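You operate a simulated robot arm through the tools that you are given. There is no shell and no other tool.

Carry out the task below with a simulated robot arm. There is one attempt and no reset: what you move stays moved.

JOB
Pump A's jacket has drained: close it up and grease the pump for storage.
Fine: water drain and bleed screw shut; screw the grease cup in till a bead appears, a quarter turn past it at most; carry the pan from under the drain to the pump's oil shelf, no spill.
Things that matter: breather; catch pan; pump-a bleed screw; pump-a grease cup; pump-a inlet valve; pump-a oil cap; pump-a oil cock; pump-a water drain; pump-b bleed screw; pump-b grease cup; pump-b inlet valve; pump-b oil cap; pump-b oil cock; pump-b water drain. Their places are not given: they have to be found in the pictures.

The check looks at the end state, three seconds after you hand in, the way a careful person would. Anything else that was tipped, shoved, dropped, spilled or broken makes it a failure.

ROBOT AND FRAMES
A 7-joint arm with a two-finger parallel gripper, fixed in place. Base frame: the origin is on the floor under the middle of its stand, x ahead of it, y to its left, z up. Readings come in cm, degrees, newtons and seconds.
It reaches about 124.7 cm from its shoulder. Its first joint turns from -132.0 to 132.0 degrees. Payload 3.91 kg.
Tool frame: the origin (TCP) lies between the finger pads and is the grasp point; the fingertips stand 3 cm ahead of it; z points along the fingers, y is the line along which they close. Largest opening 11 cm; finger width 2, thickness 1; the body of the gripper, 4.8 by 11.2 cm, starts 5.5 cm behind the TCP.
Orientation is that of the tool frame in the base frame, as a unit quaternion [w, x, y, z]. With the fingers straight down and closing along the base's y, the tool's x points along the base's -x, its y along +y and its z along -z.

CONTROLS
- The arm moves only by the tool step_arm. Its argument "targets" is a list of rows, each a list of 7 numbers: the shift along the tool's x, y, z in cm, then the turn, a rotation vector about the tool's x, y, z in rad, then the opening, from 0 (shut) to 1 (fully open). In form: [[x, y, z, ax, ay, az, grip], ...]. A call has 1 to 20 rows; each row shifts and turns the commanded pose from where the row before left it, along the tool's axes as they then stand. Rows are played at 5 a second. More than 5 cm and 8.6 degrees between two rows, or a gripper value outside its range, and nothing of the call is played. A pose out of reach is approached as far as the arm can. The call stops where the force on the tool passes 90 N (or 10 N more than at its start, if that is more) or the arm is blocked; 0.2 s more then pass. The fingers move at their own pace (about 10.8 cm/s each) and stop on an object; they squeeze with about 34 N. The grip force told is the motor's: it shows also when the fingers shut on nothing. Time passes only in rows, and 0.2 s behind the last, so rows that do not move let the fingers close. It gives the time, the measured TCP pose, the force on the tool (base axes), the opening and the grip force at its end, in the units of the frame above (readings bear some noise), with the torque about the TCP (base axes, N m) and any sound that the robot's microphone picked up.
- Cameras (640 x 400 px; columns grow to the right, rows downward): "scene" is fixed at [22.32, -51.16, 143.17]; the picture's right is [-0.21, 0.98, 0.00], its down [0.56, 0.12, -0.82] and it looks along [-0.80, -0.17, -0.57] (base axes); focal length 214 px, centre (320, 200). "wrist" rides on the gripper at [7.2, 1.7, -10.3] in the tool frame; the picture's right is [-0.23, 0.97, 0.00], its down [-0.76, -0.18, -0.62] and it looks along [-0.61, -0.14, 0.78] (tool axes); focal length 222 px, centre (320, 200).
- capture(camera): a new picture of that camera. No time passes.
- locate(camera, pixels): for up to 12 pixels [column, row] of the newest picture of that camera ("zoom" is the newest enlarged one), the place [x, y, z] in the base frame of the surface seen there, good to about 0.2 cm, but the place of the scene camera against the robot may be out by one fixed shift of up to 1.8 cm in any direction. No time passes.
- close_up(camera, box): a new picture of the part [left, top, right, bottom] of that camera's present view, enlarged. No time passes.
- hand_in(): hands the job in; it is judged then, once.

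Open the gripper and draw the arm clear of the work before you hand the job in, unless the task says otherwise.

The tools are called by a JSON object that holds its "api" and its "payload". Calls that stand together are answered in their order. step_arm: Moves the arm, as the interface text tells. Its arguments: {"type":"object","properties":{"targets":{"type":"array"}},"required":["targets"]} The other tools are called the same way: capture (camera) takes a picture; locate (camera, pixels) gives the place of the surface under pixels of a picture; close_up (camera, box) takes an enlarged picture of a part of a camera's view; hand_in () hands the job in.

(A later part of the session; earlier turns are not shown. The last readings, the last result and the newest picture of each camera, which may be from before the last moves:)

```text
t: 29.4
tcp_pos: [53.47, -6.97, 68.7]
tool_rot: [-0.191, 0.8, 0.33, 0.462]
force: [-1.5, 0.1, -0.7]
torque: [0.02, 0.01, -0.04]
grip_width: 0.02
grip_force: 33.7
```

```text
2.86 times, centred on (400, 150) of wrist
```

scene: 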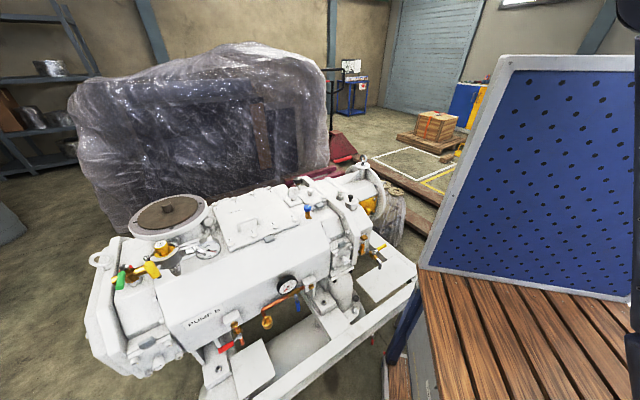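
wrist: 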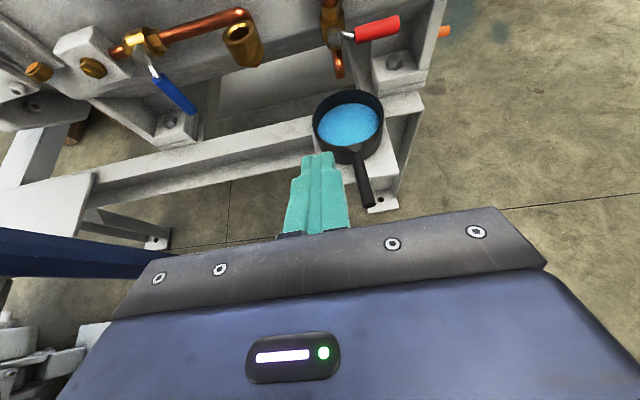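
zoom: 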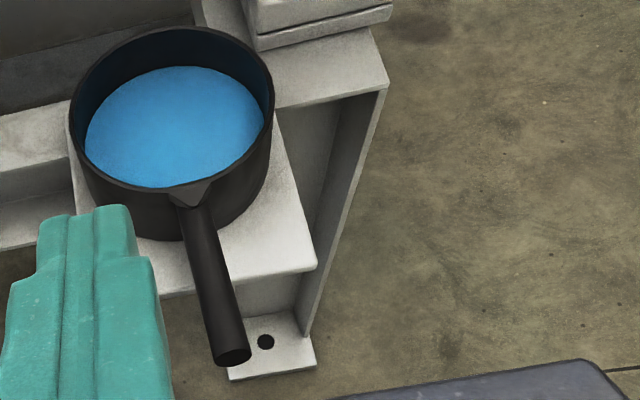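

Now the whole pan and its handle are visible (handle from (355,150) to (369,205)). I locate the rim, the handle and the shelf around it in the zoom.

{"api": "locate", "payload": {"camera": "zoom", "pixels": [[70, 115], [273, 90], [165, 30], [150, 189], [230, 160], [200, 210], [210, 260], [222, 310], [232, 345], [234, 358], [180, 120], [290, 230]]}}

{"api": "close_up", "payload": {"camera": "wrist", "box": [300, 80, 396, 140]}}

```text
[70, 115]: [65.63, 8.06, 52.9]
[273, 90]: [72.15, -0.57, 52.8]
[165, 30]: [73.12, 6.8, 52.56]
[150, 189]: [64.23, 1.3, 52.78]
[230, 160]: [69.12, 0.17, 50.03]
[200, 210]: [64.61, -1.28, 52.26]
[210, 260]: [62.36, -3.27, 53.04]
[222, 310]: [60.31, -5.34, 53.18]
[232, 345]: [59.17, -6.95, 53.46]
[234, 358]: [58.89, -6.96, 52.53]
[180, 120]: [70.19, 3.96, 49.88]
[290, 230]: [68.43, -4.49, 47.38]
```

```text
6.67 times, centred on (348, 110) of wrist
```

zoom: 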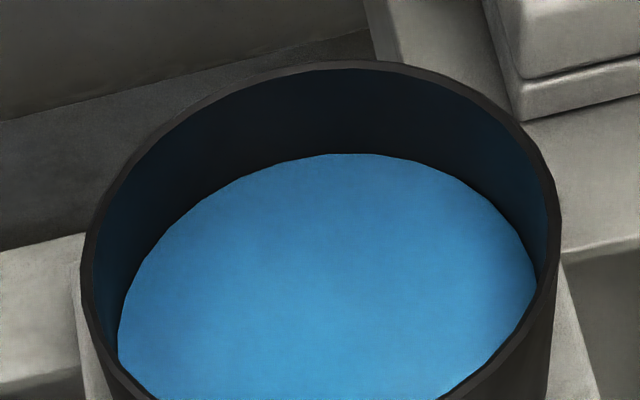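

The pan is about 10.7 cm across (rim z 52.8, water z 49.9) and the handle runs from n≈45 to 36.6 at z≈52.5; it will be carried by the handle later. First I do the knobs on top: I unpitch and rise straight up here.

{"api": "step_arm", "payload": {"targets": [[0, 0, 0, 0, -0.131, 0, 0], [0, 0, 0, 0, -0.131, 0, 0], [0, 0, 0, 0, -0.131, 0, 0], [0, 0, 0, 0, -0.131, 0, 0], [0, 0, 0, 0, -0.131, 0, 0], [0, 0, 0, 0, -0.131, 0, 0], [0, 0, 0, 0, -0.131, 0, 0], [0, 0, 0, 0, -0.131, 0, 0], [0, 0, -4.5, 0, 0, 0, 1], [0, 0, -4.5, 0, 0, 0, 1], [0, 0, -4.5, 0, 0, 0, 1], [0, 0, -4.5, 0, 0, 0, 1], [0, 0, -4.5, 0, 0, 0, 1], [0, 0, -4.5, 0, 0, 0, 1], [0, 0, -4.5, 0, 0, 0, 1], [0, 0, -4.5, 0, 0, 0, 1], [0, 0, -4.5, 0, 0, 0, 1], [0, 0, -4.5, 0, 0, 0, 1]]}}

```text
t: 33.2
tcp_pos: [54.52, -6.9, 113.21]
tool_rot: [0.001, 0.924, 0.381, -0.001]
force: [0.6, 0.4, 0.1]
torque: [-0.05, -0.01, -0.01]
grip_width: 11.0
grip_force: 0.1
out of reach, approached as far as the arm can: row 1, 2
```

Now at z=113. I move over pump A's top towards (40,30,118) and start rolling the camera back to the robot's side.

{"api": "step_arm", "payload": {"targets": [[1.74, -4.04, -0.55, 0, 0, 0, 1], [1.74, -4.04, -0.55, 0, 0, 0, 1], [1.74, -4.04, -0.55, 0, 0, 0, 1], [1.74, -4.04, -0.55, 0, 0, 0, 1], [1.74, -4.04, -0.55, 0, 0, 0, 1], [1.74, -4.04, -0.55, 0, 0, 0, 1], [1.74, -4.04, -0.55, 0, 0, 0, 1], [1.74, -4.04, -0.55, 0, 0, 0, 1], [1.74, -4.04, -0.55, 0, 0, 0, 1], [0, 0, 0, 0, 0, -0.143, 1], [0, 0, 0, 0, 0, -0.143, 1], [0, 0, 0, 0, 0, -0.143, 1], [0, 0, 0, 0, 0, -0.143, 1], [0, 0, 0, 0, 0, -0.143, 1], [0, 0, 0, 0, 0, -0.143, 1], [0, 0, 0, 0, 0, -0.143, 1], [0, 0, 0, 0, 0, -0.143, 1], [0, 0, 0, 0, 0, -0.143, 1], [0, 0, 0, 0, 0, -0.143, 1], [0, 0, 0, 0, 0, -0.143, 1]]}}

{"api": "step_arm", "payload": {"targets": [[0, 0, 0, 0, 0, -0.143, 1], [0, 0, 0, 0, 0, -0.143, 1], [0, 0, 0, 0, 0, -0.143, 1], [0, 0, 0, 0, 0, -0.143, 1], [0, 0, 0, 0, 0, -0.143, 1], [0, 0, 0, 0, 0, -0.143, 1], [0, 0, 0, 0, 0, -0.143, 1], [0, 0, 0, 0, 0, -0.143, 1], [0, 0, 0, 0, 0, -0.143, 1], [0, 0, 0, 0, 0, -0.143, 1], [0, 0, 0, 0, 0, -0.143, 1]]}}

{"api": "capture", "payload": {"camera": "wrist"}}

```text
t: 37.4
tcp_pos: [39.71, 29.68, 117.89]
tool_rot: [0.001, 0.383, 0.924, -0.001]
force: [0.3, 0.6, -0.3]
torque: [0.01, -0.01, 0.01]
grip_width: 10.98
grip_force: 0.0
```

```text
t: 39.8
tcp_pos: [39.79, 29.88, 117.99]
tool_rot: [0.0, -0.383, 0.924, -0.001]
force: [0.5, 0.7, -0.2]
torque: [0.02, -0.04, 0.0]
grip_width: 11.01
grip_force: 0.0
```

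```text
taken
```

wrist: 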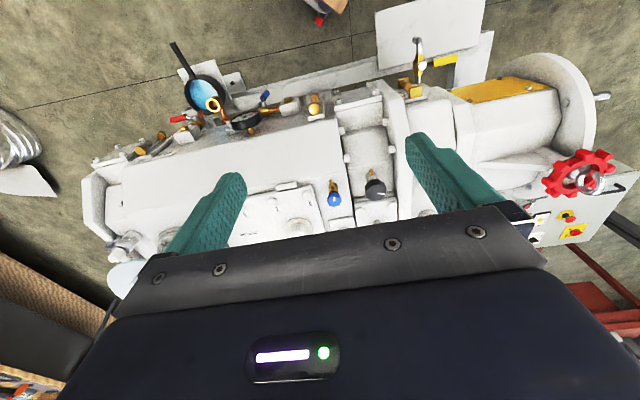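

Good overview: bleed screw (334,195), grease cup (376,188), oil shelf (425,40), yellow oil cock (420,75), control panel (565,225). I locate the shelf corners and knobs and zoom in.

{"api": "locate", "payload": {"camera": "wrist", "pixels": [[378, 10], [380, 65], [475, 8], [470, 40], [430, 30], [418, 42], [420, 75], [440, 62], [334, 198], [376, 188], [470, 70], [530, 60]]}}

{"api": "close_up", "payload": {"camera": "wrist", "box": [310, 160, 406, 220]}}

{"api": "close_up", "payload": {"camera": "wrist", "box": [360, 0, 520, 110]}}

{"api": "close_up", "payload": {"camera": "wrist", "box": [500, 140, 640, 260]}}

```text
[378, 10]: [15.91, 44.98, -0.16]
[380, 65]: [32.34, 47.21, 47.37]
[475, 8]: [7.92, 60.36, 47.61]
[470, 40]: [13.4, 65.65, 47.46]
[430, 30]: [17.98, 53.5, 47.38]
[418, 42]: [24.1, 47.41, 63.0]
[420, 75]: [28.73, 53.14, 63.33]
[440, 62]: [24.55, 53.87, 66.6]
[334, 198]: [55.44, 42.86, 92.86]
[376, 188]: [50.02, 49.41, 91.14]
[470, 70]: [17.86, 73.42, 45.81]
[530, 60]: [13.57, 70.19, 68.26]
```

```text
6.67 times, centred on (358, 190) of wrist
```

zoom: 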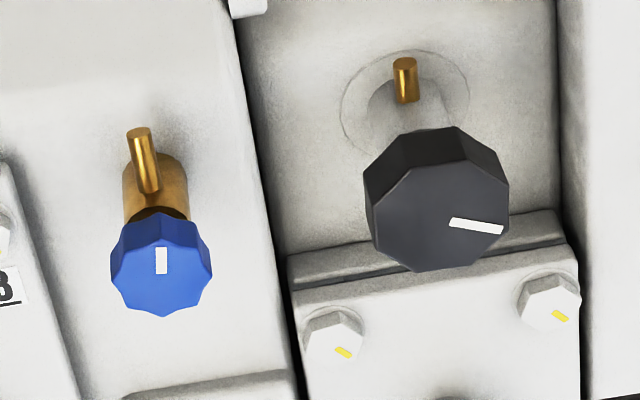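

```text
3.64 times, centred on (440, 55) of wrist
```

zoom: 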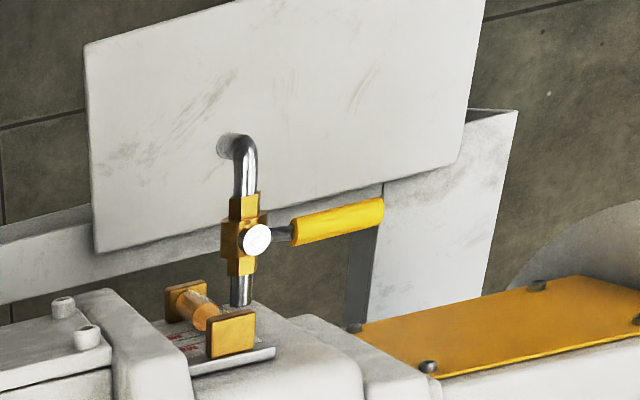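

```text
3.33 times, centred on (570, 200) of wrist
```

zoom: 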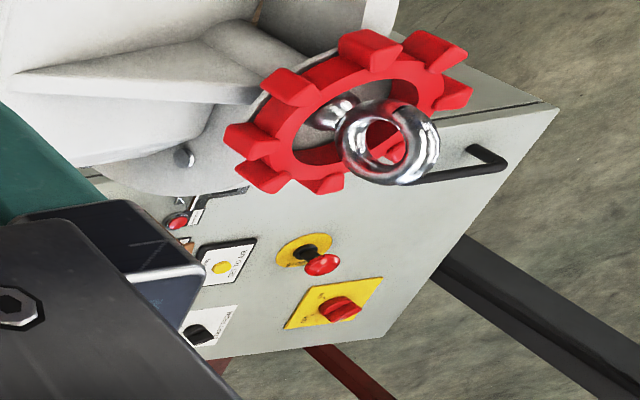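

I re-zoom on the two knobs and locate their edges, tops and undersides for grasp planning.

{"api": "close_up", "payload": {"camera": "wrist", "box": [310, 160, 406, 220]}}

{"api": "locate", "payload": {"camera": "zoom", "pixels": [[162, 275], [112, 260], [212, 265], [162, 312], [162, 222], [140, 132], [150, 205], [440, 210], [366, 195], [508, 190], [455, 130], [405, 62]]}}

{"api": "locate", "payload": {"camera": "zoom", "pixels": [[420, 268], [385, 180], [455, 220], [500, 228], [415, 120], [350, 110], [470, 110], [330, 320], [550, 300], [180, 170], [60, 120], [490, 190]]}}

```text
6.67 times, centred on (358, 190) of wrist
```

zoom: 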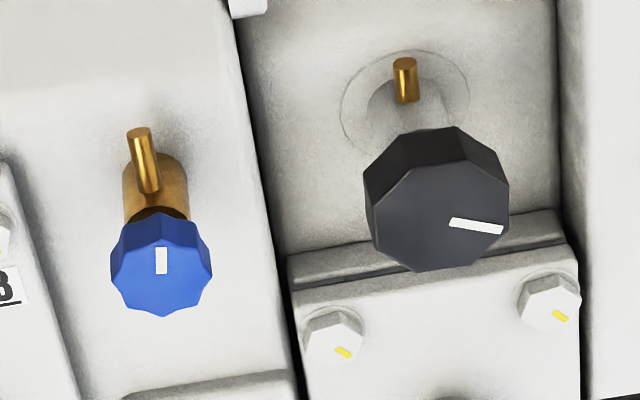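

```text
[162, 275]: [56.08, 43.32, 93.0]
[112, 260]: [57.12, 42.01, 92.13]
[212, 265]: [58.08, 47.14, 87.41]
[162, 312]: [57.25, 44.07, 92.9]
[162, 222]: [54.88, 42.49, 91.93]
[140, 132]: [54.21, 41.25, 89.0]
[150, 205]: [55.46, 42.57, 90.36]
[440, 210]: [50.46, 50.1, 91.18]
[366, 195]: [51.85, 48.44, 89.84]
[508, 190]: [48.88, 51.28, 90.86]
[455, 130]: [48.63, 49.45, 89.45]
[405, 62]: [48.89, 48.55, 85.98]
```

```text
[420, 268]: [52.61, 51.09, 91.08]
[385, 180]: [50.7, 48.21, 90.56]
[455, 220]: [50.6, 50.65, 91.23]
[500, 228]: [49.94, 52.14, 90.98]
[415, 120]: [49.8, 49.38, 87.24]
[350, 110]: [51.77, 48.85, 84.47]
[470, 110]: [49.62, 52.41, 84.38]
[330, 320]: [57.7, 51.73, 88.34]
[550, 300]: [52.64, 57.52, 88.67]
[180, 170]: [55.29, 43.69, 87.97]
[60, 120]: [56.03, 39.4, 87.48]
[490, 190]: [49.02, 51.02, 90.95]
```

Blue knob: centre ≈(56.0,43.2), top z 93.0, about 3.1 cm across; grease cup: centre ≈(50.7,50.2), top z 91.2, about 4.3 cm across. I move over the bleed screw at z≈107 and turn the wrist +45° to leave room for clockwise turning.

{"api": "step_arm", "payload": {"targets": [[-4.17, -0.41, 2.2, 0, 0, 0, 0.5], [-4.17, -0.41, 2.2, 0, 0, 0, 0.5], [-4.17, -0.41, 2.2, 0, 0, 0, 0.5], [-4.17, -0.41, 2.2, 0, 0, 0, 0.5], [-4.17, -0.41, 2.2, 0, 0, 0, 0.5], [0, 0, 0, 0, 0, -0.131, 0.5], [0, 0, 0, 0, 0, -0.131, 0.5], [0, 0, 0, 0, 0, -0.131, 0.5], [0, 0, 0, 0, 0, -0.131, 0.5], [0, 0, 0, 0, 0, -0.131, 0.5], [0, 0, 0, 0, 0, -0.131, 0.5]]}}

{"api": "capture", "payload": {"camera": "wrist"}}

```text
t: 42.2
tcp_pos: [55.94, 43.08, 107.01]
tool_rot: [0.0, 0.708, -0.706, 0.001]
force: [-0.3, 0.7, -0.5]
torque: [0.02, -0.02, -0.02]
grip_width: 5.49
grip_force: 0.1
```

```text
taken
```

wrist: 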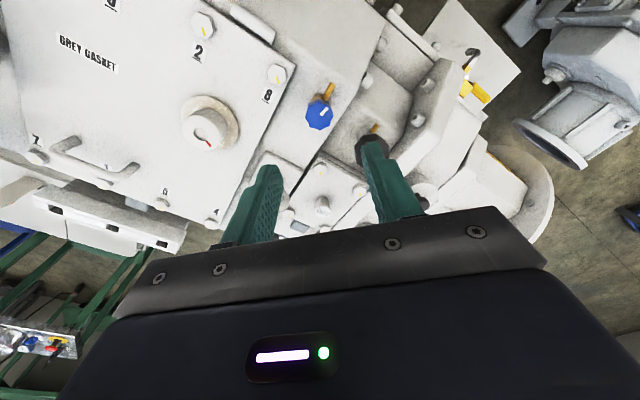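

The blue knob is at (319,115), exactly below the gripper. I descend so the fingertips straddle the knob (TCP z≈94.3) and look before closing.

{"api": "step_arm", "payload": {"targets": [[0, 0, 4, 0, 0, 0, 0.5], [0, 0, 4, 0, 0, 0, 0.5], [0, 0, 3, 0, 0, 0, 0.5], [0, 0, 1, 0, 0, 0, 0.5], [0, 0, 0.7, 0, 0, 0, 0.5]]}}

{"api": "capture", "payload": {"camera": "wrist"}}

```text
t: 43.4
tcp_pos: [55.99, 42.92, 94.06]
tool_rot: [-0.001, -0.707, 0.708, -0.001]
force: [0.6, 0.0, 0.8]
torque: [-0.01, -0.01, 0.04]
grip_width: 5.51
grip_force: 0.0
```

```text
taken
```

wrist: 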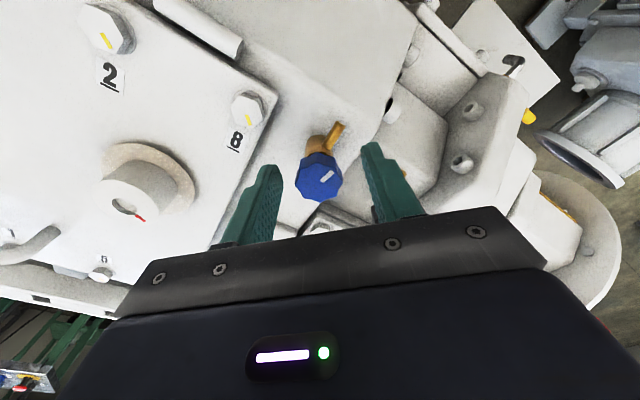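

The knob sits between the fingers at (319,176). I check its centre by locating before closing.

{"api": "locate", "payload": {"camera": "wrist", "pixels": [[319, 173], [300, 175], [340, 172], [320, 190], [320, 160], [335, 130], [328, 176]]}}

{"api": "close_up", "payload": {"camera": "wrist", "box": [256, 110, 384, 220]}}

```text
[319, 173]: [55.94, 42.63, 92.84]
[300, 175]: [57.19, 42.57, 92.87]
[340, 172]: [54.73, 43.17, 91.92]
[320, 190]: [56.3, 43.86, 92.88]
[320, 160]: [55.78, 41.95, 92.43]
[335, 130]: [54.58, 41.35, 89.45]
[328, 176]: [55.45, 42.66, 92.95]
```

```text
3.64 times, centred on (320, 165) of wrist
```

zoom: 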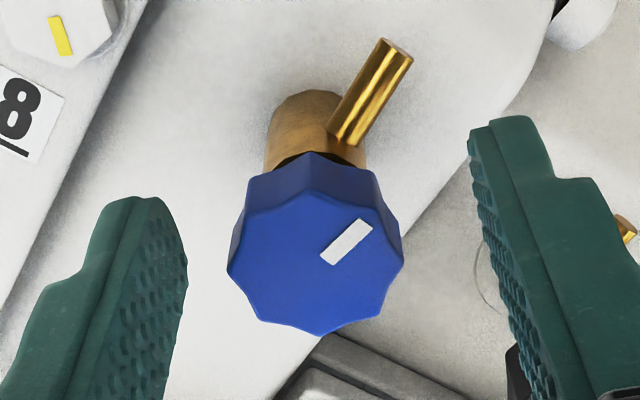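

The knob is centred at about (56,43). I close on it and turn clockwise (seen from above) about 32° first, watching force and torque.

{"api": "step_arm", "payload": {"targets": [[0, 0, 0, 0, 0, 0, 0], [0, 0, 0, 0, 0, 0, 0], [0, 0, 0, 0, 0, 0, 0], [0, 0, 0, 0, 0, 0.14, 0], [0, 0, 0, 0, 0, 0.14, 0], [0, 0, 0, 0, 0, 0.14, 0], [0, 0, 0, 0, 0, 0.14, 0]]}}

{"api": "capture", "payload": {"camera": "wrist"}}

{"api": "close_up", "payload": {"camera": "wrist", "box": [256, 110, 384, 220]}}

```text
t: 45.0
tcp_pos: [55.99, 42.97, 94.27]
tool_rot: [-0.002, -0.483, 0.875, -0.001]
force: [8.6, -2.7, -5.0]
torque: [-0.12, -0.48, -0.07]
grip_width: 3.13
grip_force: 44.9
```

```text
taken
```

wrist: 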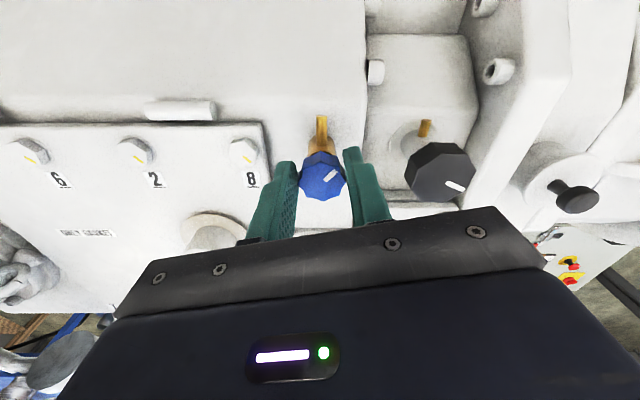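

```text
3.64 times, centred on (320, 165) of wrist
```

zoom: 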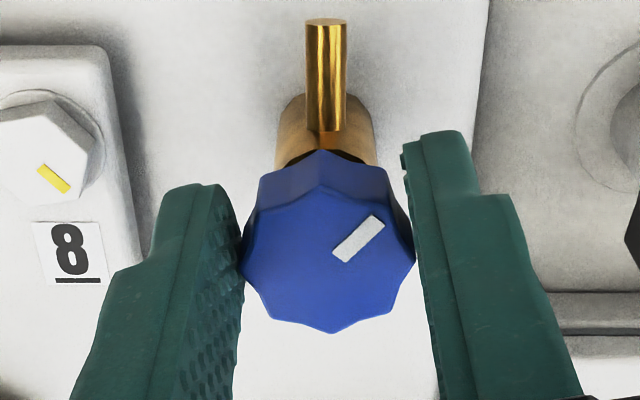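

The knob turned with the fingers (the spout moved relative to the mark), torque is small. I continue clockwise 80° more.

{"api": "step_arm", "payload": {"targets": [[0, 0, 0, 0, 0, 0.14, 0], [0, 0, 0, 0, 0, 0.14, 0], [0, 0, 0, 0, 0, 0.14, 0], [0, 0, 0, 0, 0, 0.14, 0], [0, 0, 0, 0, 0, 0.14, 0], [0, 0, 0, 0, 0, 0.14, 0], [0, 0, 0, 0, 0, 0.14, 0], [0, 0, 0, 0, 0, 0.14, 0], [0, 0, 0, 0, 0, 0.14, 0], [0, 0, 0, 0, 0, 0.14, 0]]}}

{"api": "close_up", "payload": {"camera": "wrist", "box": [240, 80, 400, 220]}}

```text
t: 47.2
tcp_pos: [56.02, 43.57, 94.49]
tool_rot: [0.001, 0.195, 0.981, 0.003]
force: [7.6, 87.4, 7.5]
torque: [1.81, -0.53, 0.41]
grip_width: 3.15
grip_force: 44.4
```

```text
2.86 times, centred on (320, 150) of wrist
```

zoom: 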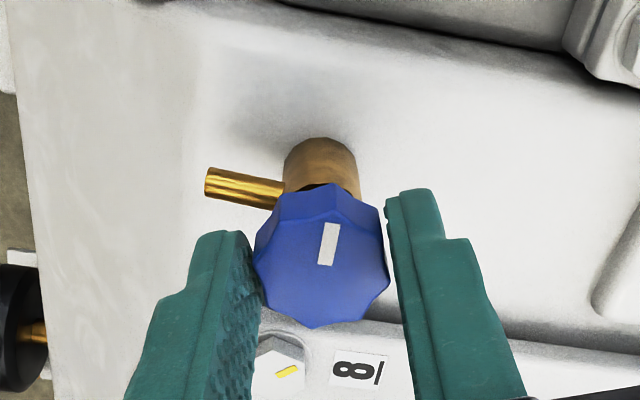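

Lateral force rose to 87 N and the mark slipped relative to the fingers, so something resists. I open the fingers to relieve it and then measure the knob's height and mark.

{"api": "step_arm", "payload": {"targets": [[0, 0, 0, 0, 0, 0, 0.5], [0, 0, 0, 0, 0, 0, 0.5], [0, 0, 0, 0, 0, 0, 0.5]]}}

{"api": "capture", "payload": {"camera": "wrist"}}

{"api": "close_up", "payload": {"camera": "wrist", "box": [256, 110, 384, 220]}}

{"api": "locate", "payload": {"camera": "zoom", "pixels": [[310, 250], [330, 265], [300, 265], [320, 300], [340, 300], [290, 290], [318, 330], [265, 250], [370, 270]]}}

```text
t: 48.0
tcp_pos: [56.07, 43.06, 94.24]
tool_rot: [0.0, 0.193, 0.981, -0.001]
force: [0.4, -0.9, -0.5]
torque: [-0.02, -0.01, 0.01]
grip_width: 5.51
grip_force: 0.0
```

```text
taken
```

wrist: 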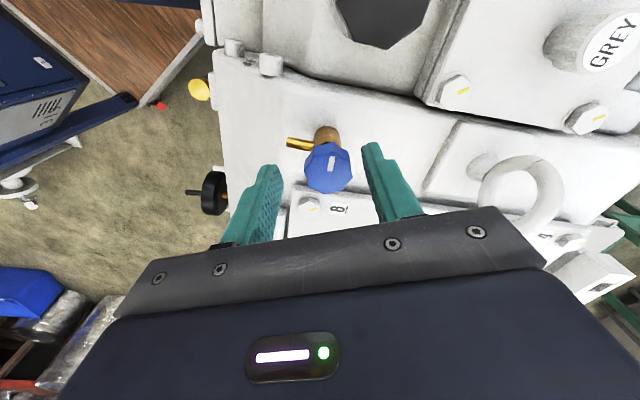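

```text
3.64 times, centred on (320, 165) of wrist
```

zoom: 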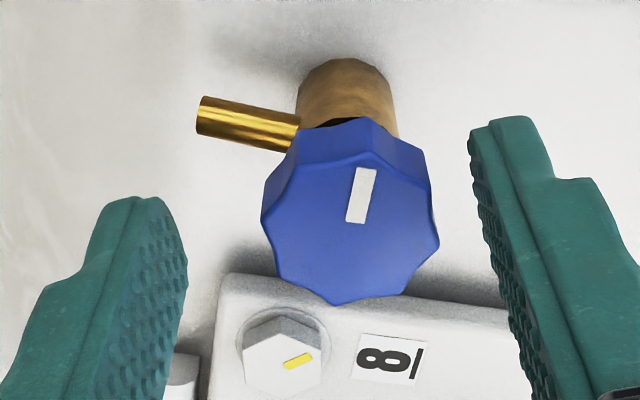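

```text
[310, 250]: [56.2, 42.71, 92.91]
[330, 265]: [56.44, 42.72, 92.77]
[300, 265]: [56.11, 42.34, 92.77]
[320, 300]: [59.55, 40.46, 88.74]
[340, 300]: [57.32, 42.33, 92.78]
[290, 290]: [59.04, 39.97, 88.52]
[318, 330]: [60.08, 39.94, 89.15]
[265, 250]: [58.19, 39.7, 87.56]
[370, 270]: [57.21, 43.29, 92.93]
```

The knob top is still at z≈92.85. I locate the mark's ends and the knob's centre to see how far it has actually turned.

{"api": "locate", "payload": {"camera": "zoom", "pixels": [[355, 218], [365, 172], [352, 225], [275, 215], [430, 240], [335, 298], [400, 290], [350, 130], [415, 160], [345, 62], [200, 115], [290, 170]]}}

```text
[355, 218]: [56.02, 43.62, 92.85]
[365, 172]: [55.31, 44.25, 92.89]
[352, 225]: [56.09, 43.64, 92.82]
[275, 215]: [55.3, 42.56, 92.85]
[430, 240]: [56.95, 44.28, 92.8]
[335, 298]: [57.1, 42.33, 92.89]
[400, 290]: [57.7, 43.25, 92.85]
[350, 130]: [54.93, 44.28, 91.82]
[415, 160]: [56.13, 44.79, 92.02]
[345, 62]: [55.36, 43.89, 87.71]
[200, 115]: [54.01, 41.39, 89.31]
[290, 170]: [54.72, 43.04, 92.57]
```

The mark went from about 219° to 138°, so the screw turned 81° clockwise; the side force came from a 0.35 cm centring error (knob centre is (56.1,43.4)). I recentre, close and turn 64° further.

{"api": "step_arm", "payload": {"targets": [[0.1, 0.33, 0.15, 0, 0, 0, 0.5], [0, 0, 0, 0, 0, 0, 0], [0, 0, 0, 0, 0, 0, 0], [0, 0, 0, 0, 0, 0, 0], [0, 0, 0, 0, 0, 0.14, 0], [0, 0, 0, 0, 0, 0.14, 0], [0, 0, 0, 0, 0, 0.14, 0], [0, 0, 0, 0, 0, 0.14, 0], [0, 0, 0, 0, 0, 0.14, 0], [0, 0, 0, 0, 0, 0.14, 0], [0, 0, 0, 0, 0, 0.14, 0], [0, 0, 0, 0, 0, 0.14, 0]]}}

{"api": "close_up", "payload": {"camera": "wrist", "box": [256, 110, 384, 220]}}

```text
t: 50.6
tcp_pos: [56.21, 43.24, 93.98]
tool_rot: [0.002, 0.686, 0.728, -0.001]
force: [41.0, 13.1, 5.0]
torque: [0.03, -0.85, 0.01]
grip_width: 3.12
grip_force: 45.5
```

```text
3.64 times, centred on (320, 165) of wrist
```

zoom: 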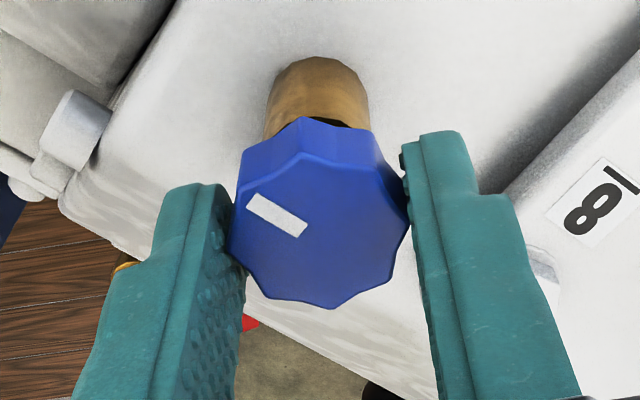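

The mark now points left in the picture, i.e. it did not follow the fingers this time – perhaps the screw is already seated. I open and locate the mark to confirm.

{"api": "step_arm", "payload": {"targets": [[0, 0, 0, 0, 0, 0, 0.5], [0, 0, 0, 0, 0, 0, 0.5], [0, 0, 0, 0, 0, 0, 0.5]]}}

{"api": "capture", "payload": {"camera": "wrist"}}

{"api": "close_up", "payload": {"camera": "wrist", "box": [256, 110, 384, 220]}}

{"api": "locate", "payload": {"camera": "zoom", "pixels": [[300, 232], [250, 200], [275, 216], [320, 232], [245, 260], [400, 220], [330, 305], [310, 160]]}}

```text
t: 51.4
tcp_pos: [56.08, 43.37, 93.97]
tool_rot: [0.001, 0.685, 0.729, -0.001]
force: [-0.3, 0.1, 0.2]
torque: [-0.01, -0.01, -0.02]
grip_width: 5.52
grip_force: 0.1
```

```text
taken
```

wrist: 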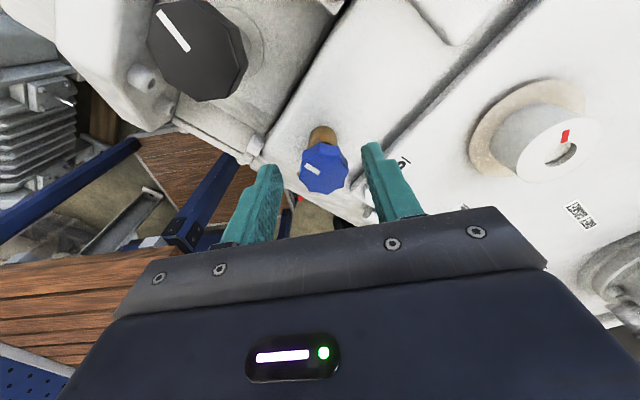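

```text
3.64 times, centred on (320, 165) of wrist
```

zoom: 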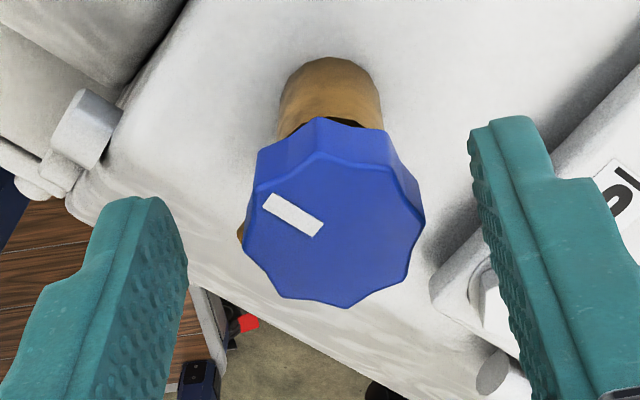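

```text
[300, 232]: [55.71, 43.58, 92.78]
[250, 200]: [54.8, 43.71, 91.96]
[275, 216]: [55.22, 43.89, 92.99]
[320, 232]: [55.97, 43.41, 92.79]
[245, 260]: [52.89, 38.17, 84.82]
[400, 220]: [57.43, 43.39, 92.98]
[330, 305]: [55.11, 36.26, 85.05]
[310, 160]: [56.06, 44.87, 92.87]
```

The mark lies at about 145°, practically unmoved during the last turn, so the screw seems to be at its stop. I regrip and turn only 12° to read the torque and confirm.

{"api": "step_arm", "payload": {"targets": [[0, 0, 0, 0, 0, 0, 0], [0, 0, 0, 0, 0, 0, 0], [0, 0, 0, 0, 0, 0, 0], [0, 0, 0, 0, 0, 0, 0]]}}

{"api": "step_arm", "payload": {"targets": [[0, 0, 0, 0, 0, 0.07, 0], [0, 0, 0, 0, 0, 0.07, 0]]}}

{"api": "step_arm", "payload": {"targets": [[0, 0, 0, 0, 0, 0.07, 0], [0, 0, 0, 0, 0, 0, 0]]}}

{"api": "close_up", "payload": {"camera": "wrist", "box": [256, 110, 384, 220]}}

```text
t: 52.4
tcp_pos: [56.12, 43.45, 94.08]
tool_rot: [0.0, 0.685, 0.729, 0.001]
force: [35.8, 6.6, 1.1]
torque: [0.73, -0.72, -0.05]
grip_width: 3.1
grip_force: 44.6
```

```text
t: 53.0
tcp_pos: [56.18, 43.37, 94.06]
tool_rot: [0.0, 0.734, 0.679, 0.0]
force: [43.1, 14.1, 2.1]
torque: [0.31, -0.84, 0.84]
grip_width: 3.1
grip_force: 45.3
```

```text
t: 53.6
tcp_pos: [56.2, 43.32, 94.19]
tool_rot: [0.001, 0.758, 0.653, -0.002]
force: [45.6, 7.5, 9.4]
torque: [-0.3, -0.93, 0.55]
grip_width: 3.16
grip_force: 45.1
```

```text
3.64 times, centred on (320, 165) of wrist
```

zoom: 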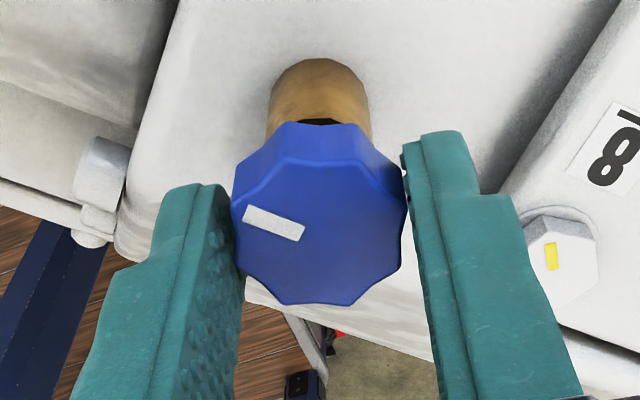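

Torque rises to 0.84 N·m at once and the fingers slip, whereas free turning needed almost none: the screw is seated. To double-check I compare with pump B's bleed screw mark in a strong zoom, after opening the fingers.

{"api": "step_arm", "payload": {"targets": [[0, 0, 0, 0, 0, 0, 0.5], [0, 0, 0, 0, 0, 0, 0.5], [0, 0, -3, 0, 0, 0, 0.5], [0, 0, -3, 0, 0, 0, 0.5], [0, 0, -3, 0, 0, 0, 0.5], [0, 0, -3, 0, 0, 0, 0.5]]}}

{"api": "close_up", "payload": {"camera": "scene", "box": [296, 198, 320, 222]}}

{"api": "locate", "payload": {"camera": "zoom", "pixels": [[320, 100], [320, 200], [250, 120], [400, 120]]}}

{"api": "capture", "payload": {"camera": "wrist"}}

```text
t: 55.0
tcp_pos: [56.06, 43.47, 105.96]
tool_rot: [0.0, 0.757, 0.654, -0.001]
force: [-0.4, 0.5, -0.8]
torque: [-0.03, 0.01, -0.02]
grip_width: 5.5
grip_force: 0.1
```

```text
16.00 times, centred on (308, 210) of scene
```

zoom: 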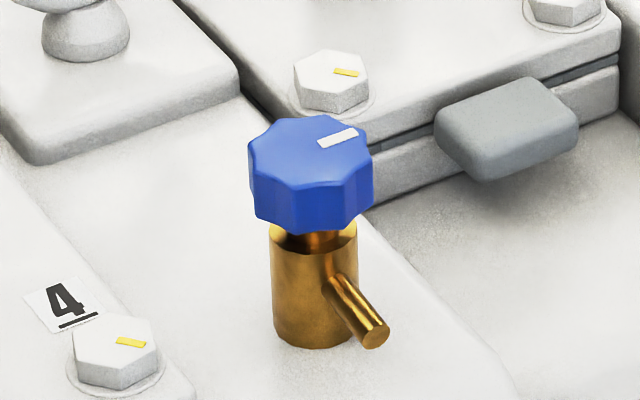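

```text
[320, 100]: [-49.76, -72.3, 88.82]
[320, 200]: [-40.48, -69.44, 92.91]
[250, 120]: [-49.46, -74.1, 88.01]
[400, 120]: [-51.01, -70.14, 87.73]
```

```text
taken
```

wrist: 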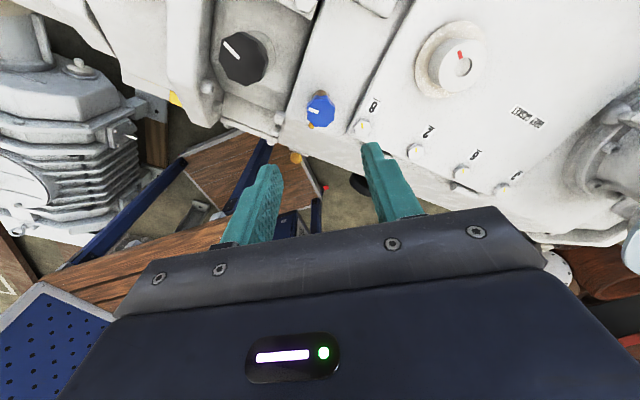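

I locate pump B's bleed screw mark, knob centre and spout for comparison, and zoom on pump A's bleed from here.

{"api": "locate", "payload": {"camera": "zoom", "pixels": [[323, 143], [354, 133], [310, 150], [255, 150], [370, 145], [305, 120], [310, 180], [375, 335], [315, 235], [310, 330], [315, 215]]}}

{"api": "close_up", "payload": {"camera": "wrist", "box": [290, 80, 350, 140]}}

```text
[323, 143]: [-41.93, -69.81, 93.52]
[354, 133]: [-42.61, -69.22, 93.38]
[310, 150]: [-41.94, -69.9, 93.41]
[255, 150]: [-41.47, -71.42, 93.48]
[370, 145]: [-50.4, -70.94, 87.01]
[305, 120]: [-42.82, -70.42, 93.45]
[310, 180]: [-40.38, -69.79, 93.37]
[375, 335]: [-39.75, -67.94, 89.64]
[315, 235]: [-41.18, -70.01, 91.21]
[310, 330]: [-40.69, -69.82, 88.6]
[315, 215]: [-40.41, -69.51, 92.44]
```

```text
6.67 times, centred on (320, 110) of wrist
```

zoom: 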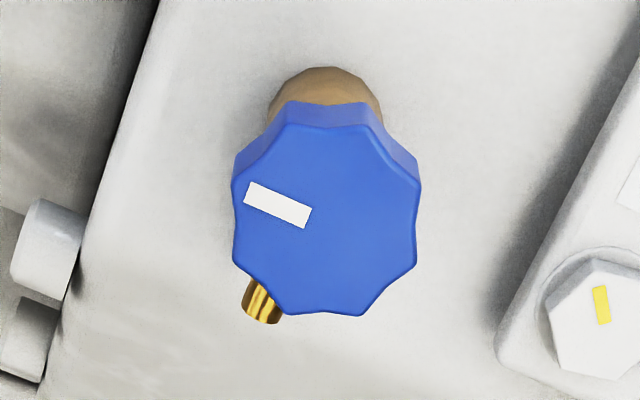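

Pump B's mark points to world 139° and pump A's now to about the same direction (mirror-image pumps), consistent with shut. I locate pump A's mark more exactly from this view.

{"api": "locate", "payload": {"camera": "zoom", "pixels": [[305, 217], [252, 195], [278, 206], [325, 220], [240, 180], [415, 185], [325, 312], [330, 130], [265, 300], [325, 85], [238, 255], [412, 260]]}}

```text
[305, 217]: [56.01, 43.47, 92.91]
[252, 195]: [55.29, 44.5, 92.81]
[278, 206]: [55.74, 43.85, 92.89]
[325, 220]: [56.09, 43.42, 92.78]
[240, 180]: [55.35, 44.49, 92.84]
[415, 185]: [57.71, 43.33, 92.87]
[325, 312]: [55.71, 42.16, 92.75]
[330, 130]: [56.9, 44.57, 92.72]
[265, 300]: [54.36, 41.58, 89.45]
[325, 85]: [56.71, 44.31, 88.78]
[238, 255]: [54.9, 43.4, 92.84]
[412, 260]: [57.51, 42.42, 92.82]
```

The bleed screw's mark (about 130°) sits at the stop: shut. Next the grease cup: I move over it at (50.7,50.2) and rewind the wrist to leave room for clockwise strokes with the nub in view.

{"api": "step_arm", "payload": {"targets": [[2.92, -3.16, 0, 0, 0, 0, 0.6], [2.92, -3.16, 0, 0, 0, 0, 0.6], [0, 0, 0, 0, 0, -0.14, 0.6], [0, 0, 0, 0, 0, -0.14, 0.6], [0, 0, 0, 0, 0, -0.14, 0.6], [0, 0, 0, 0, 0, -0.14, 0.6], [0, 0, 0, 0, 0, -0.14, 0.6], [0, 0, 0, 0, 0, -0.14, 0.6], [0, 0, 0, 0, 0, -0.14, 0.6], [0, 0, 0, 0, 0, -0.14, 0.6], [0, 0, 0, 0, 0, -0.14, 0.6], [0, 0, 0, 0, 0, -0.14, 0.6], [0, 0, 0, 0, 0, -0.14, 0.6], [0, 0, 0, 0, 0, -0.14, 0.6], [0, 0, 0, 0, 0, -0.14, 0.6], [0, 0, 0, 0, 0, -0.14, 0.6], [0, 0, 0, 0, 0, -0.14, 0.6], [0, 0, 0, 0, 0, -0.14, 0.6], [0, 0, 0, 0, 0, -0.14, 0.6]]}}

{"api": "step_arm", "payload": {"targets": [[0, 0, 0, 0, 0, -0.14, 0.6], [0, 0, 0, 0, 0, -0.14, 0.6], [0, 0, 0, 0, 0, -0.14, 0.6], [0, 0, 0, 0, 0, -0.14, 0.6], [0, 0, 0, 0, 0, -0.14, 0.6], [0, 0, 0, 0, 0, -0.14, 0.6]]}}

{"api": "capture", "payload": {"camera": "wrist"}}

{"api": "close_up", "payload": {"camera": "wrist", "box": [256, 60, 384, 160]}}

```text
t: 59.0
tcp_pos: [50.6, 50.01, 105.99]
tool_rot: [-0.001, -0.326, 0.945, -0.001]
force: [0.3, 0.5, 0.0]
torque: [0.01, -0.02, 0.01]
grip_width: 6.57
grip_force: 0.0
```

```text
t: 60.4
tcp_pos: [50.58, 50.11, 106.11]
tool_rot: [-0.001, -0.683, 0.73, -0.001]
force: [-0.6, -0.1, 0.0]
torque: [-0.01, 0.05, -0.04]
grip_width: 6.61
grip_force: 0.1
```

```text
taken
```

wrist: 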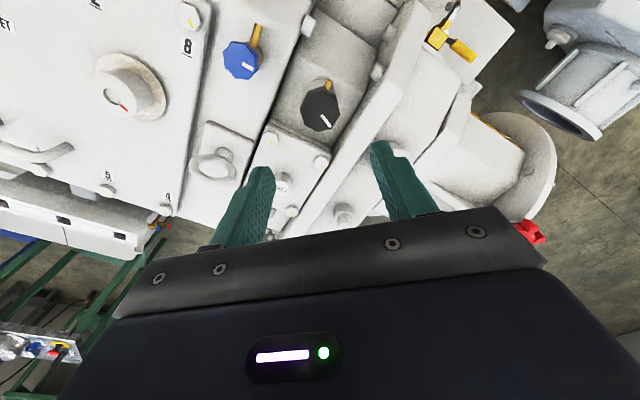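

```text
4.00 times, centred on (320, 110) of wrist
```

zoom: 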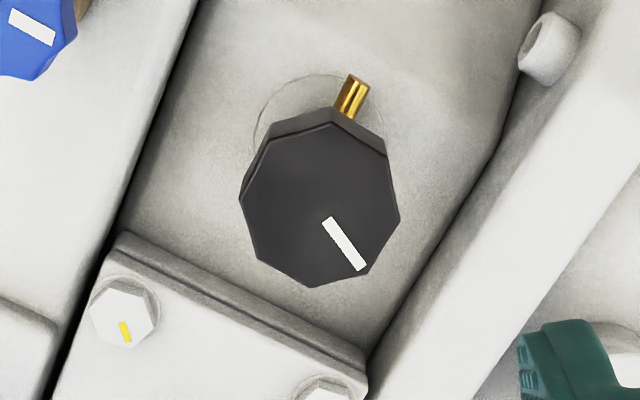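

The grease cup is right below at (320,108), its mark pointing to lower right, the nub bare at (343,84). I locate its outline, mark and nub.

{"api": "locate", "payload": {"camera": "zoom", "pixels": [[320, 200], [243, 195], [398, 218], [310, 285], [330, 128], [327, 222], [362, 268], [262, 258], [385, 160], [352, 85], [345, 105], [280, 100]]}}

```text
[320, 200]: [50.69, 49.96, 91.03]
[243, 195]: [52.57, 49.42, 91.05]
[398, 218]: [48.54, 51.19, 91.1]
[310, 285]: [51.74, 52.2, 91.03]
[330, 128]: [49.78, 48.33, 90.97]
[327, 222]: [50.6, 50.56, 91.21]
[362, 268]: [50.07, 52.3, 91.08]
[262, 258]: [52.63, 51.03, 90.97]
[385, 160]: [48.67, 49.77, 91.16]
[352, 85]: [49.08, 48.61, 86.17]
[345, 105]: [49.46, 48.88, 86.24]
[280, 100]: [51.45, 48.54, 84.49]
```

Centre of the grease cup is (50.66,50.33), mark at 107°. Before lowering I check the height of the end flange at the right and other neighbours for finger clearance.

{"api": "locate", "payload": {"camera": "zoom", "pixels": [[430, 290], [450, 250], [480, 200], [520, 160], [540, 60], [560, 200], [420, 340], [200, 270], [125, 300], [325, 390], [250, 330], [440, 100]]}}

```text
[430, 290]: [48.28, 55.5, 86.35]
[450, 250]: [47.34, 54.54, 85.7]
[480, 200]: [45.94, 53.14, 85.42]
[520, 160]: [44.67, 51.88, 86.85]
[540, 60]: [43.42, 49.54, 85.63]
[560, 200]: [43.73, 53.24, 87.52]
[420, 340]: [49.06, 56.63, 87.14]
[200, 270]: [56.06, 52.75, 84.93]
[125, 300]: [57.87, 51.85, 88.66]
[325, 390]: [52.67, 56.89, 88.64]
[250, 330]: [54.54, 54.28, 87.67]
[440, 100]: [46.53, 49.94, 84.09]
```

All surroundings are below z=88.7, so fingertips at z≈89.1 are clear. I recentre, lower and close on the grease cup.

{"api": "step_arm", "payload": {"targets": [[-0.22, -0.06, 4, 0, 0, 0, 0.6], [0, 0, 4, 0, 0, 0, 0.6], [0, 0, 3.5, 0, 0, 0, 0.6], [0, 0, 1.5, 0, 0, 0, 0.6], [0, 0, 1, 0, 0, 0, 0.6]]}}

{"api": "step_arm", "payload": {"targets": [[0, 0, 0, 0, 0, 0, 0], [0, 0, 0, 0, 0, 0, 0], [0, 0, 0, 0, 0, 0, 0]]}}

{"api": "capture", "payload": {"camera": "wrist"}}

{"api": "close_up", "payload": {"camera": "wrist", "box": [256, 90, 384, 220]}}

```text
t: 61.6
tcp_pos: [50.56, 50.23, 91.98]
tool_rot: [-0.001, -0.682, 0.731, -0.001]
force: [-0.4, 0.2, -0.3]
torque: [0.01, -0.03, 0.01]
grip_width: 6.6
grip_force: 0.0
```

```text
t: 62.4
tcp_pos: [50.66, 50.29, 92.14]
tool_rot: [-0.001, -0.682, 0.731, 0.0]
force: [5.1, 0.1, -6.5]
torque: [0.43, -0.48, 0.01]
grip_width: 4.55
grip_force: 44.7
```

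```text
taken
```

wrist: 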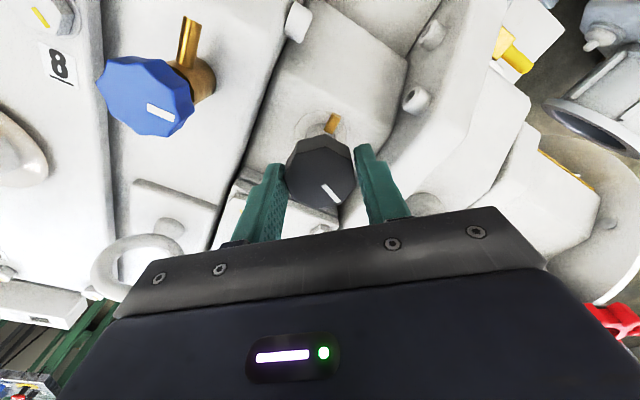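

```text
3.08 times, centred on (320, 155) of wrist
```

zoom: 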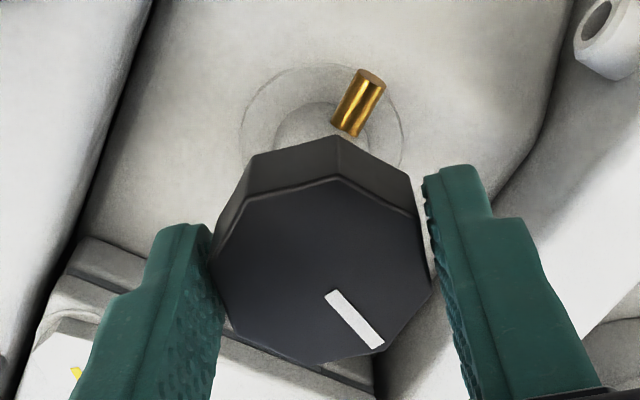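

Gripped (4.55 cm wide), nub clearly visible and bare at zoom (357,100). I turn clockwise 32° and check.

{"api": "step_arm", "payload": {"targets": [[0, 0, 0, 0, 0, 0.14, 0], [0, 0, 0, 0, 0, 0.14, 0], [0, 0, 0, 0, 0, 0.14, 0], [0, 0, 0, 0, 0, 0.14, 0]]}}

{"api": "close_up", "payload": {"camera": "wrist", "box": [256, 90, 384, 220]}}

```text
t: 63.4
tcp_pos: [50.7, 50.35, 91.97]
tool_rot: [-0.001, -0.454, 0.891, 0.0]
force: [2.9, 1.7, -17.6]
torque: [-0.67, 0.22, 0.0]
grip_width: 4.53
grip_force: 44.6
```

```text
3.08 times, centred on (320, 155) of wrist
```

zoom: 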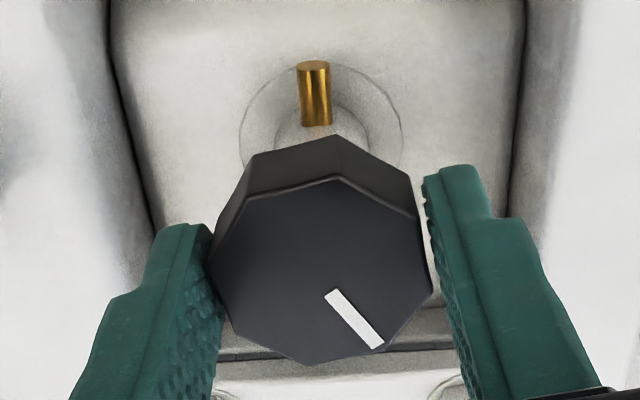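

The cup follows the fingers and draws the tool down (−17.6 N), so clockwise screws it in. No bead yet; I turn 32° more with a slight follow-down.

{"api": "step_arm", "payload": {"targets": [[0, 0, 0.05, 0, 0, 0.14, 0], [0, 0, 0.05, 0, 0, 0.14, 0], [0, 0, 0.03, 0, 0, 0.14, 0], [0, 0, 0.03, 0, 0, 0.14, 0]]}}

{"api": "close_up", "payload": {"camera": "wrist", "box": [256, 90, 384, 220]}}

```text
t: 64.4
tcp_pos: [50.69, 50.41, 92.04]
tool_rot: [0.0, -0.189, 0.982, 0.0]
force: [-16.4, 1.2, 2.2]
torque: [-0.1, 0.51, -0.01]
grip_width: 4.55
grip_force: 45.2
```

```text
3.08 times, centred on (320, 155) of wrist
```

zoom: 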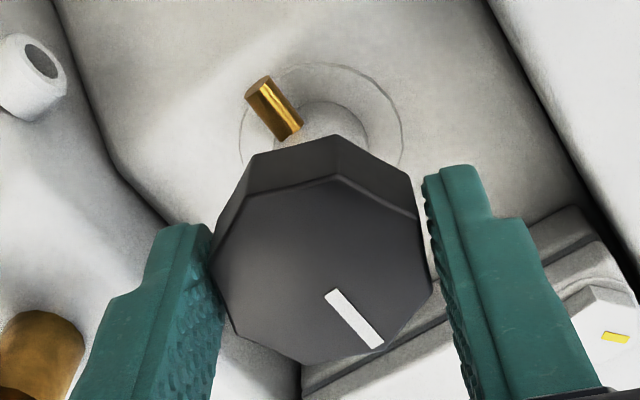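

Still no bead after 64°. Another 32°.

{"api": "step_arm", "payload": {"targets": [[0, 0, 0.02, 0, 0, 0.14, 0], [0, 0, 0.02, 0, 0, 0.14, 0], [0, 0, 0.02, 0, 0, 0.14, 0], [0, 0, 0.02, 0, 0, 0.14, 0]]}}

{"api": "close_up", "payload": {"camera": "wrist", "box": [236, 80, 404, 220]}}

```text
t: 65.4
tcp_pos: [50.91, 50.4, 91.86]
tool_rot: [0.001, 0.091, 0.996, 0.001]
force: [2.5, 20.5, 17.9]
torque: [0.65, 0.24, -0.01]
grip_width: 4.44
grip_force: 45.2
```

```text
2.86 times, centred on (320, 150) of wrist
```

zoom: 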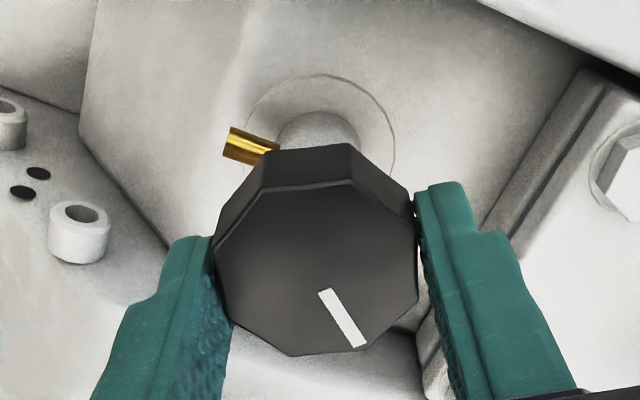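

No bead after about 96°. The nub would soon be hidden by a finger, so I open, rewind the wrist 96° in place and grip again.

{"api": "step_arm", "payload": {"targets": [[0, 0, 0, 0, 0, 0, 0.6], [0, 0, 0, 0, 0, 0, 0.6], [0, 0, 0, 0, 0, -0.14, 0.6], [0, 0, 0, 0, 0, -0.14, 0.6], [0, 0, 0, 0, 0, -0.14, 0.6], [0, 0, 0, 0, 0, -0.14, 0.6], [0, 0, 0, 0, 0, -0.14, 0.6], [0, 0, 0, 0, 0, -0.14, 0.6], [0, 0, 0, 0, 0, -0.14, 0.6], [0, 0, 0, 0, 0, -0.14, 0.6], [0, 0, 0, 0, 0, -0.14, 0.6], [0, 0, 0, 0, 0, -0.14, 0.6], [0, 0, 0, 0, 0, -0.14, 0.6], [0, 0, 0, 0, 0, -0.14, 0.6]]}}

{"api": "capture", "payload": {"camera": "wrist"}}

{"api": "close_up", "payload": {"camera": "wrist", "box": [256, 90, 384, 220]}}

{"api": "locate", "payload": {"camera": "zoom", "pixels": [[320, 260], [330, 300], [370, 100], [240, 260], [410, 260], [320, 340]]}}

```text
t: 68.4
tcp_pos: [50.67, 50.16, 91.93]
tool_rot: [-0.001, -0.683, 0.73, -0.001]
force: [0.4, -0.3, -0.3]
torque: [-0.01, 0.01, -0.01]
grip_width: 6.59
grip_force: 0.1
```

```text
taken
```

wrist: 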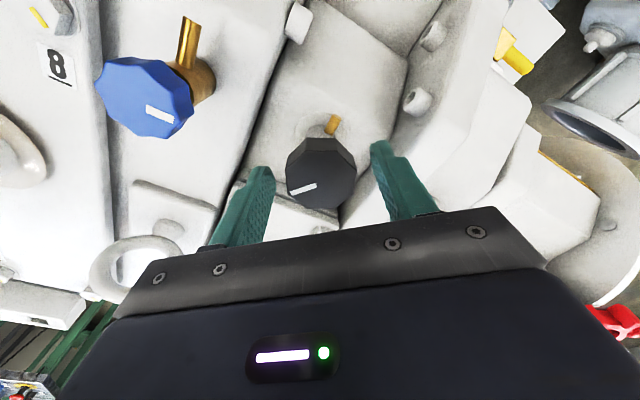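

```text
3.08 times, centred on (320, 155) of wrist
```

zoom: 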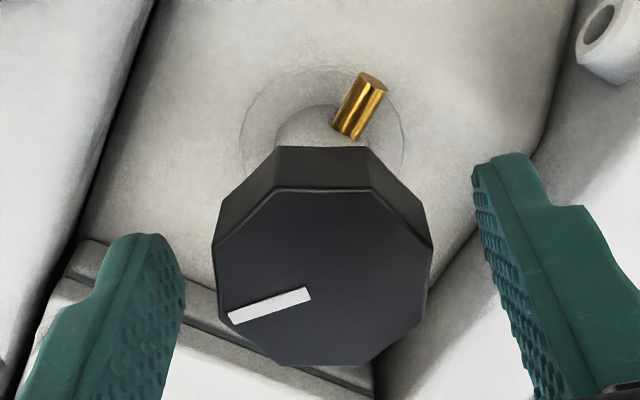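

```text
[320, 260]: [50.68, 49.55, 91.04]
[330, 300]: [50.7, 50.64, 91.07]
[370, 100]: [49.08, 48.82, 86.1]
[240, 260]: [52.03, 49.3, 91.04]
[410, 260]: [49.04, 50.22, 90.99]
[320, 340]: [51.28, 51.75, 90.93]
```

The cup turned about 95° (mark now lower left), top at z≈91.0, nub still bare. I grip again and turn 48°.

{"api": "step_arm", "payload": {"targets": [[-0.12, 0, 0, 0, 0, 0, 0], [0, 0, 0, 0, 0, 0, 0], [0, 0, 0, 0, 0, 0, 0], [0, 0, 0, 0, 0, 0.14, 0], [0, 0, 0, 0, 0, 0.14, 0], [0, 0, 0, 0, 0, 0.14, 0], [0, 0, 0, 0, 0, 0.14, 0], [0, 0, 0, 0, 0, 0.14, 0]]}}

{"api": "close_up", "payload": {"camera": "wrist", "box": [256, 90, 384, 220]}}

```text
t: 70.2
tcp_pos: [50.74, 50.34, 91.85]
tool_rot: [0.0, -0.389, 0.921, -0.001]
force: [4.3, 3.4, -6.0]
torque: [0.23, -0.56, 0.01]
grip_width: 4.43
grip_force: 45.3
```

```text
3.08 times, centred on (320, 155) of wrist
```

zoom: 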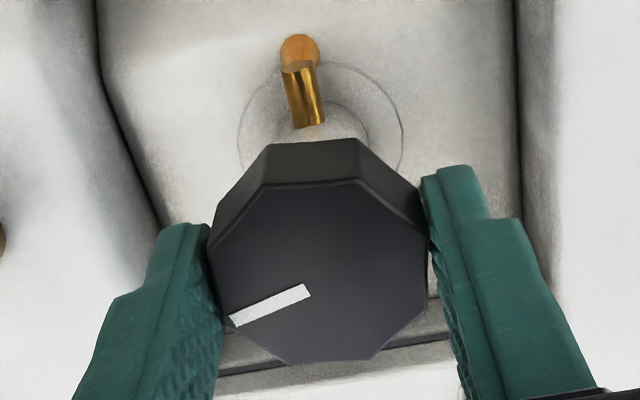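

A grease bead has appeared at the nub tip (zoom (300,48)). I stop turning, open the fingers and rise, then confirm the bead.

{"api": "step_arm", "payload": {"targets": [[0, 0, 0, 0, 0, 0, 0.6], [0, 0, 0, 0, 0, 0, 0.6], [0, 0, -1, 0, 0, 0, 0.6], [0, 0, -4, 0, 0, 0, 0.6], [0, 0, -4, 0, 0, 0, 0.6], [0, 0, -4, 0, 0, 0, 0.6], [0, 0, -4, 0, 0, 0, 0.6]]}}

{"api": "capture", "payload": {"camera": "wrist"}}

{"api": "close_up", "payload": {"camera": "wrist", "box": [220, 40, 380, 140]}}

```text
t: 71.8
tcp_pos: [50.86, 50.51, 108.82]
tool_rot: [-0.001, -0.389, 0.921, 0.0]
force: [1.0, 0.2, -0.3]
torque: [-0.05, 0.05, 0.0]
grip_width: 6.61
grip_force: 0.0
```

```text
taken
```

wrist: 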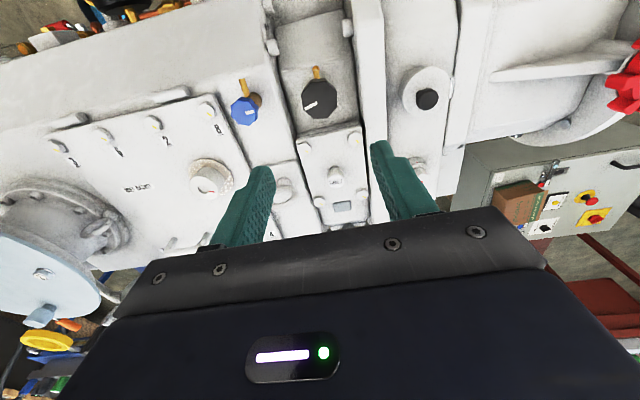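

```text
4.00 times, centred on (300, 90) of wrist
```

zoom: 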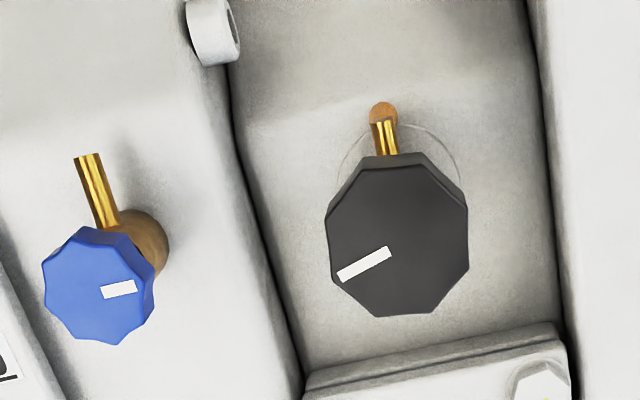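

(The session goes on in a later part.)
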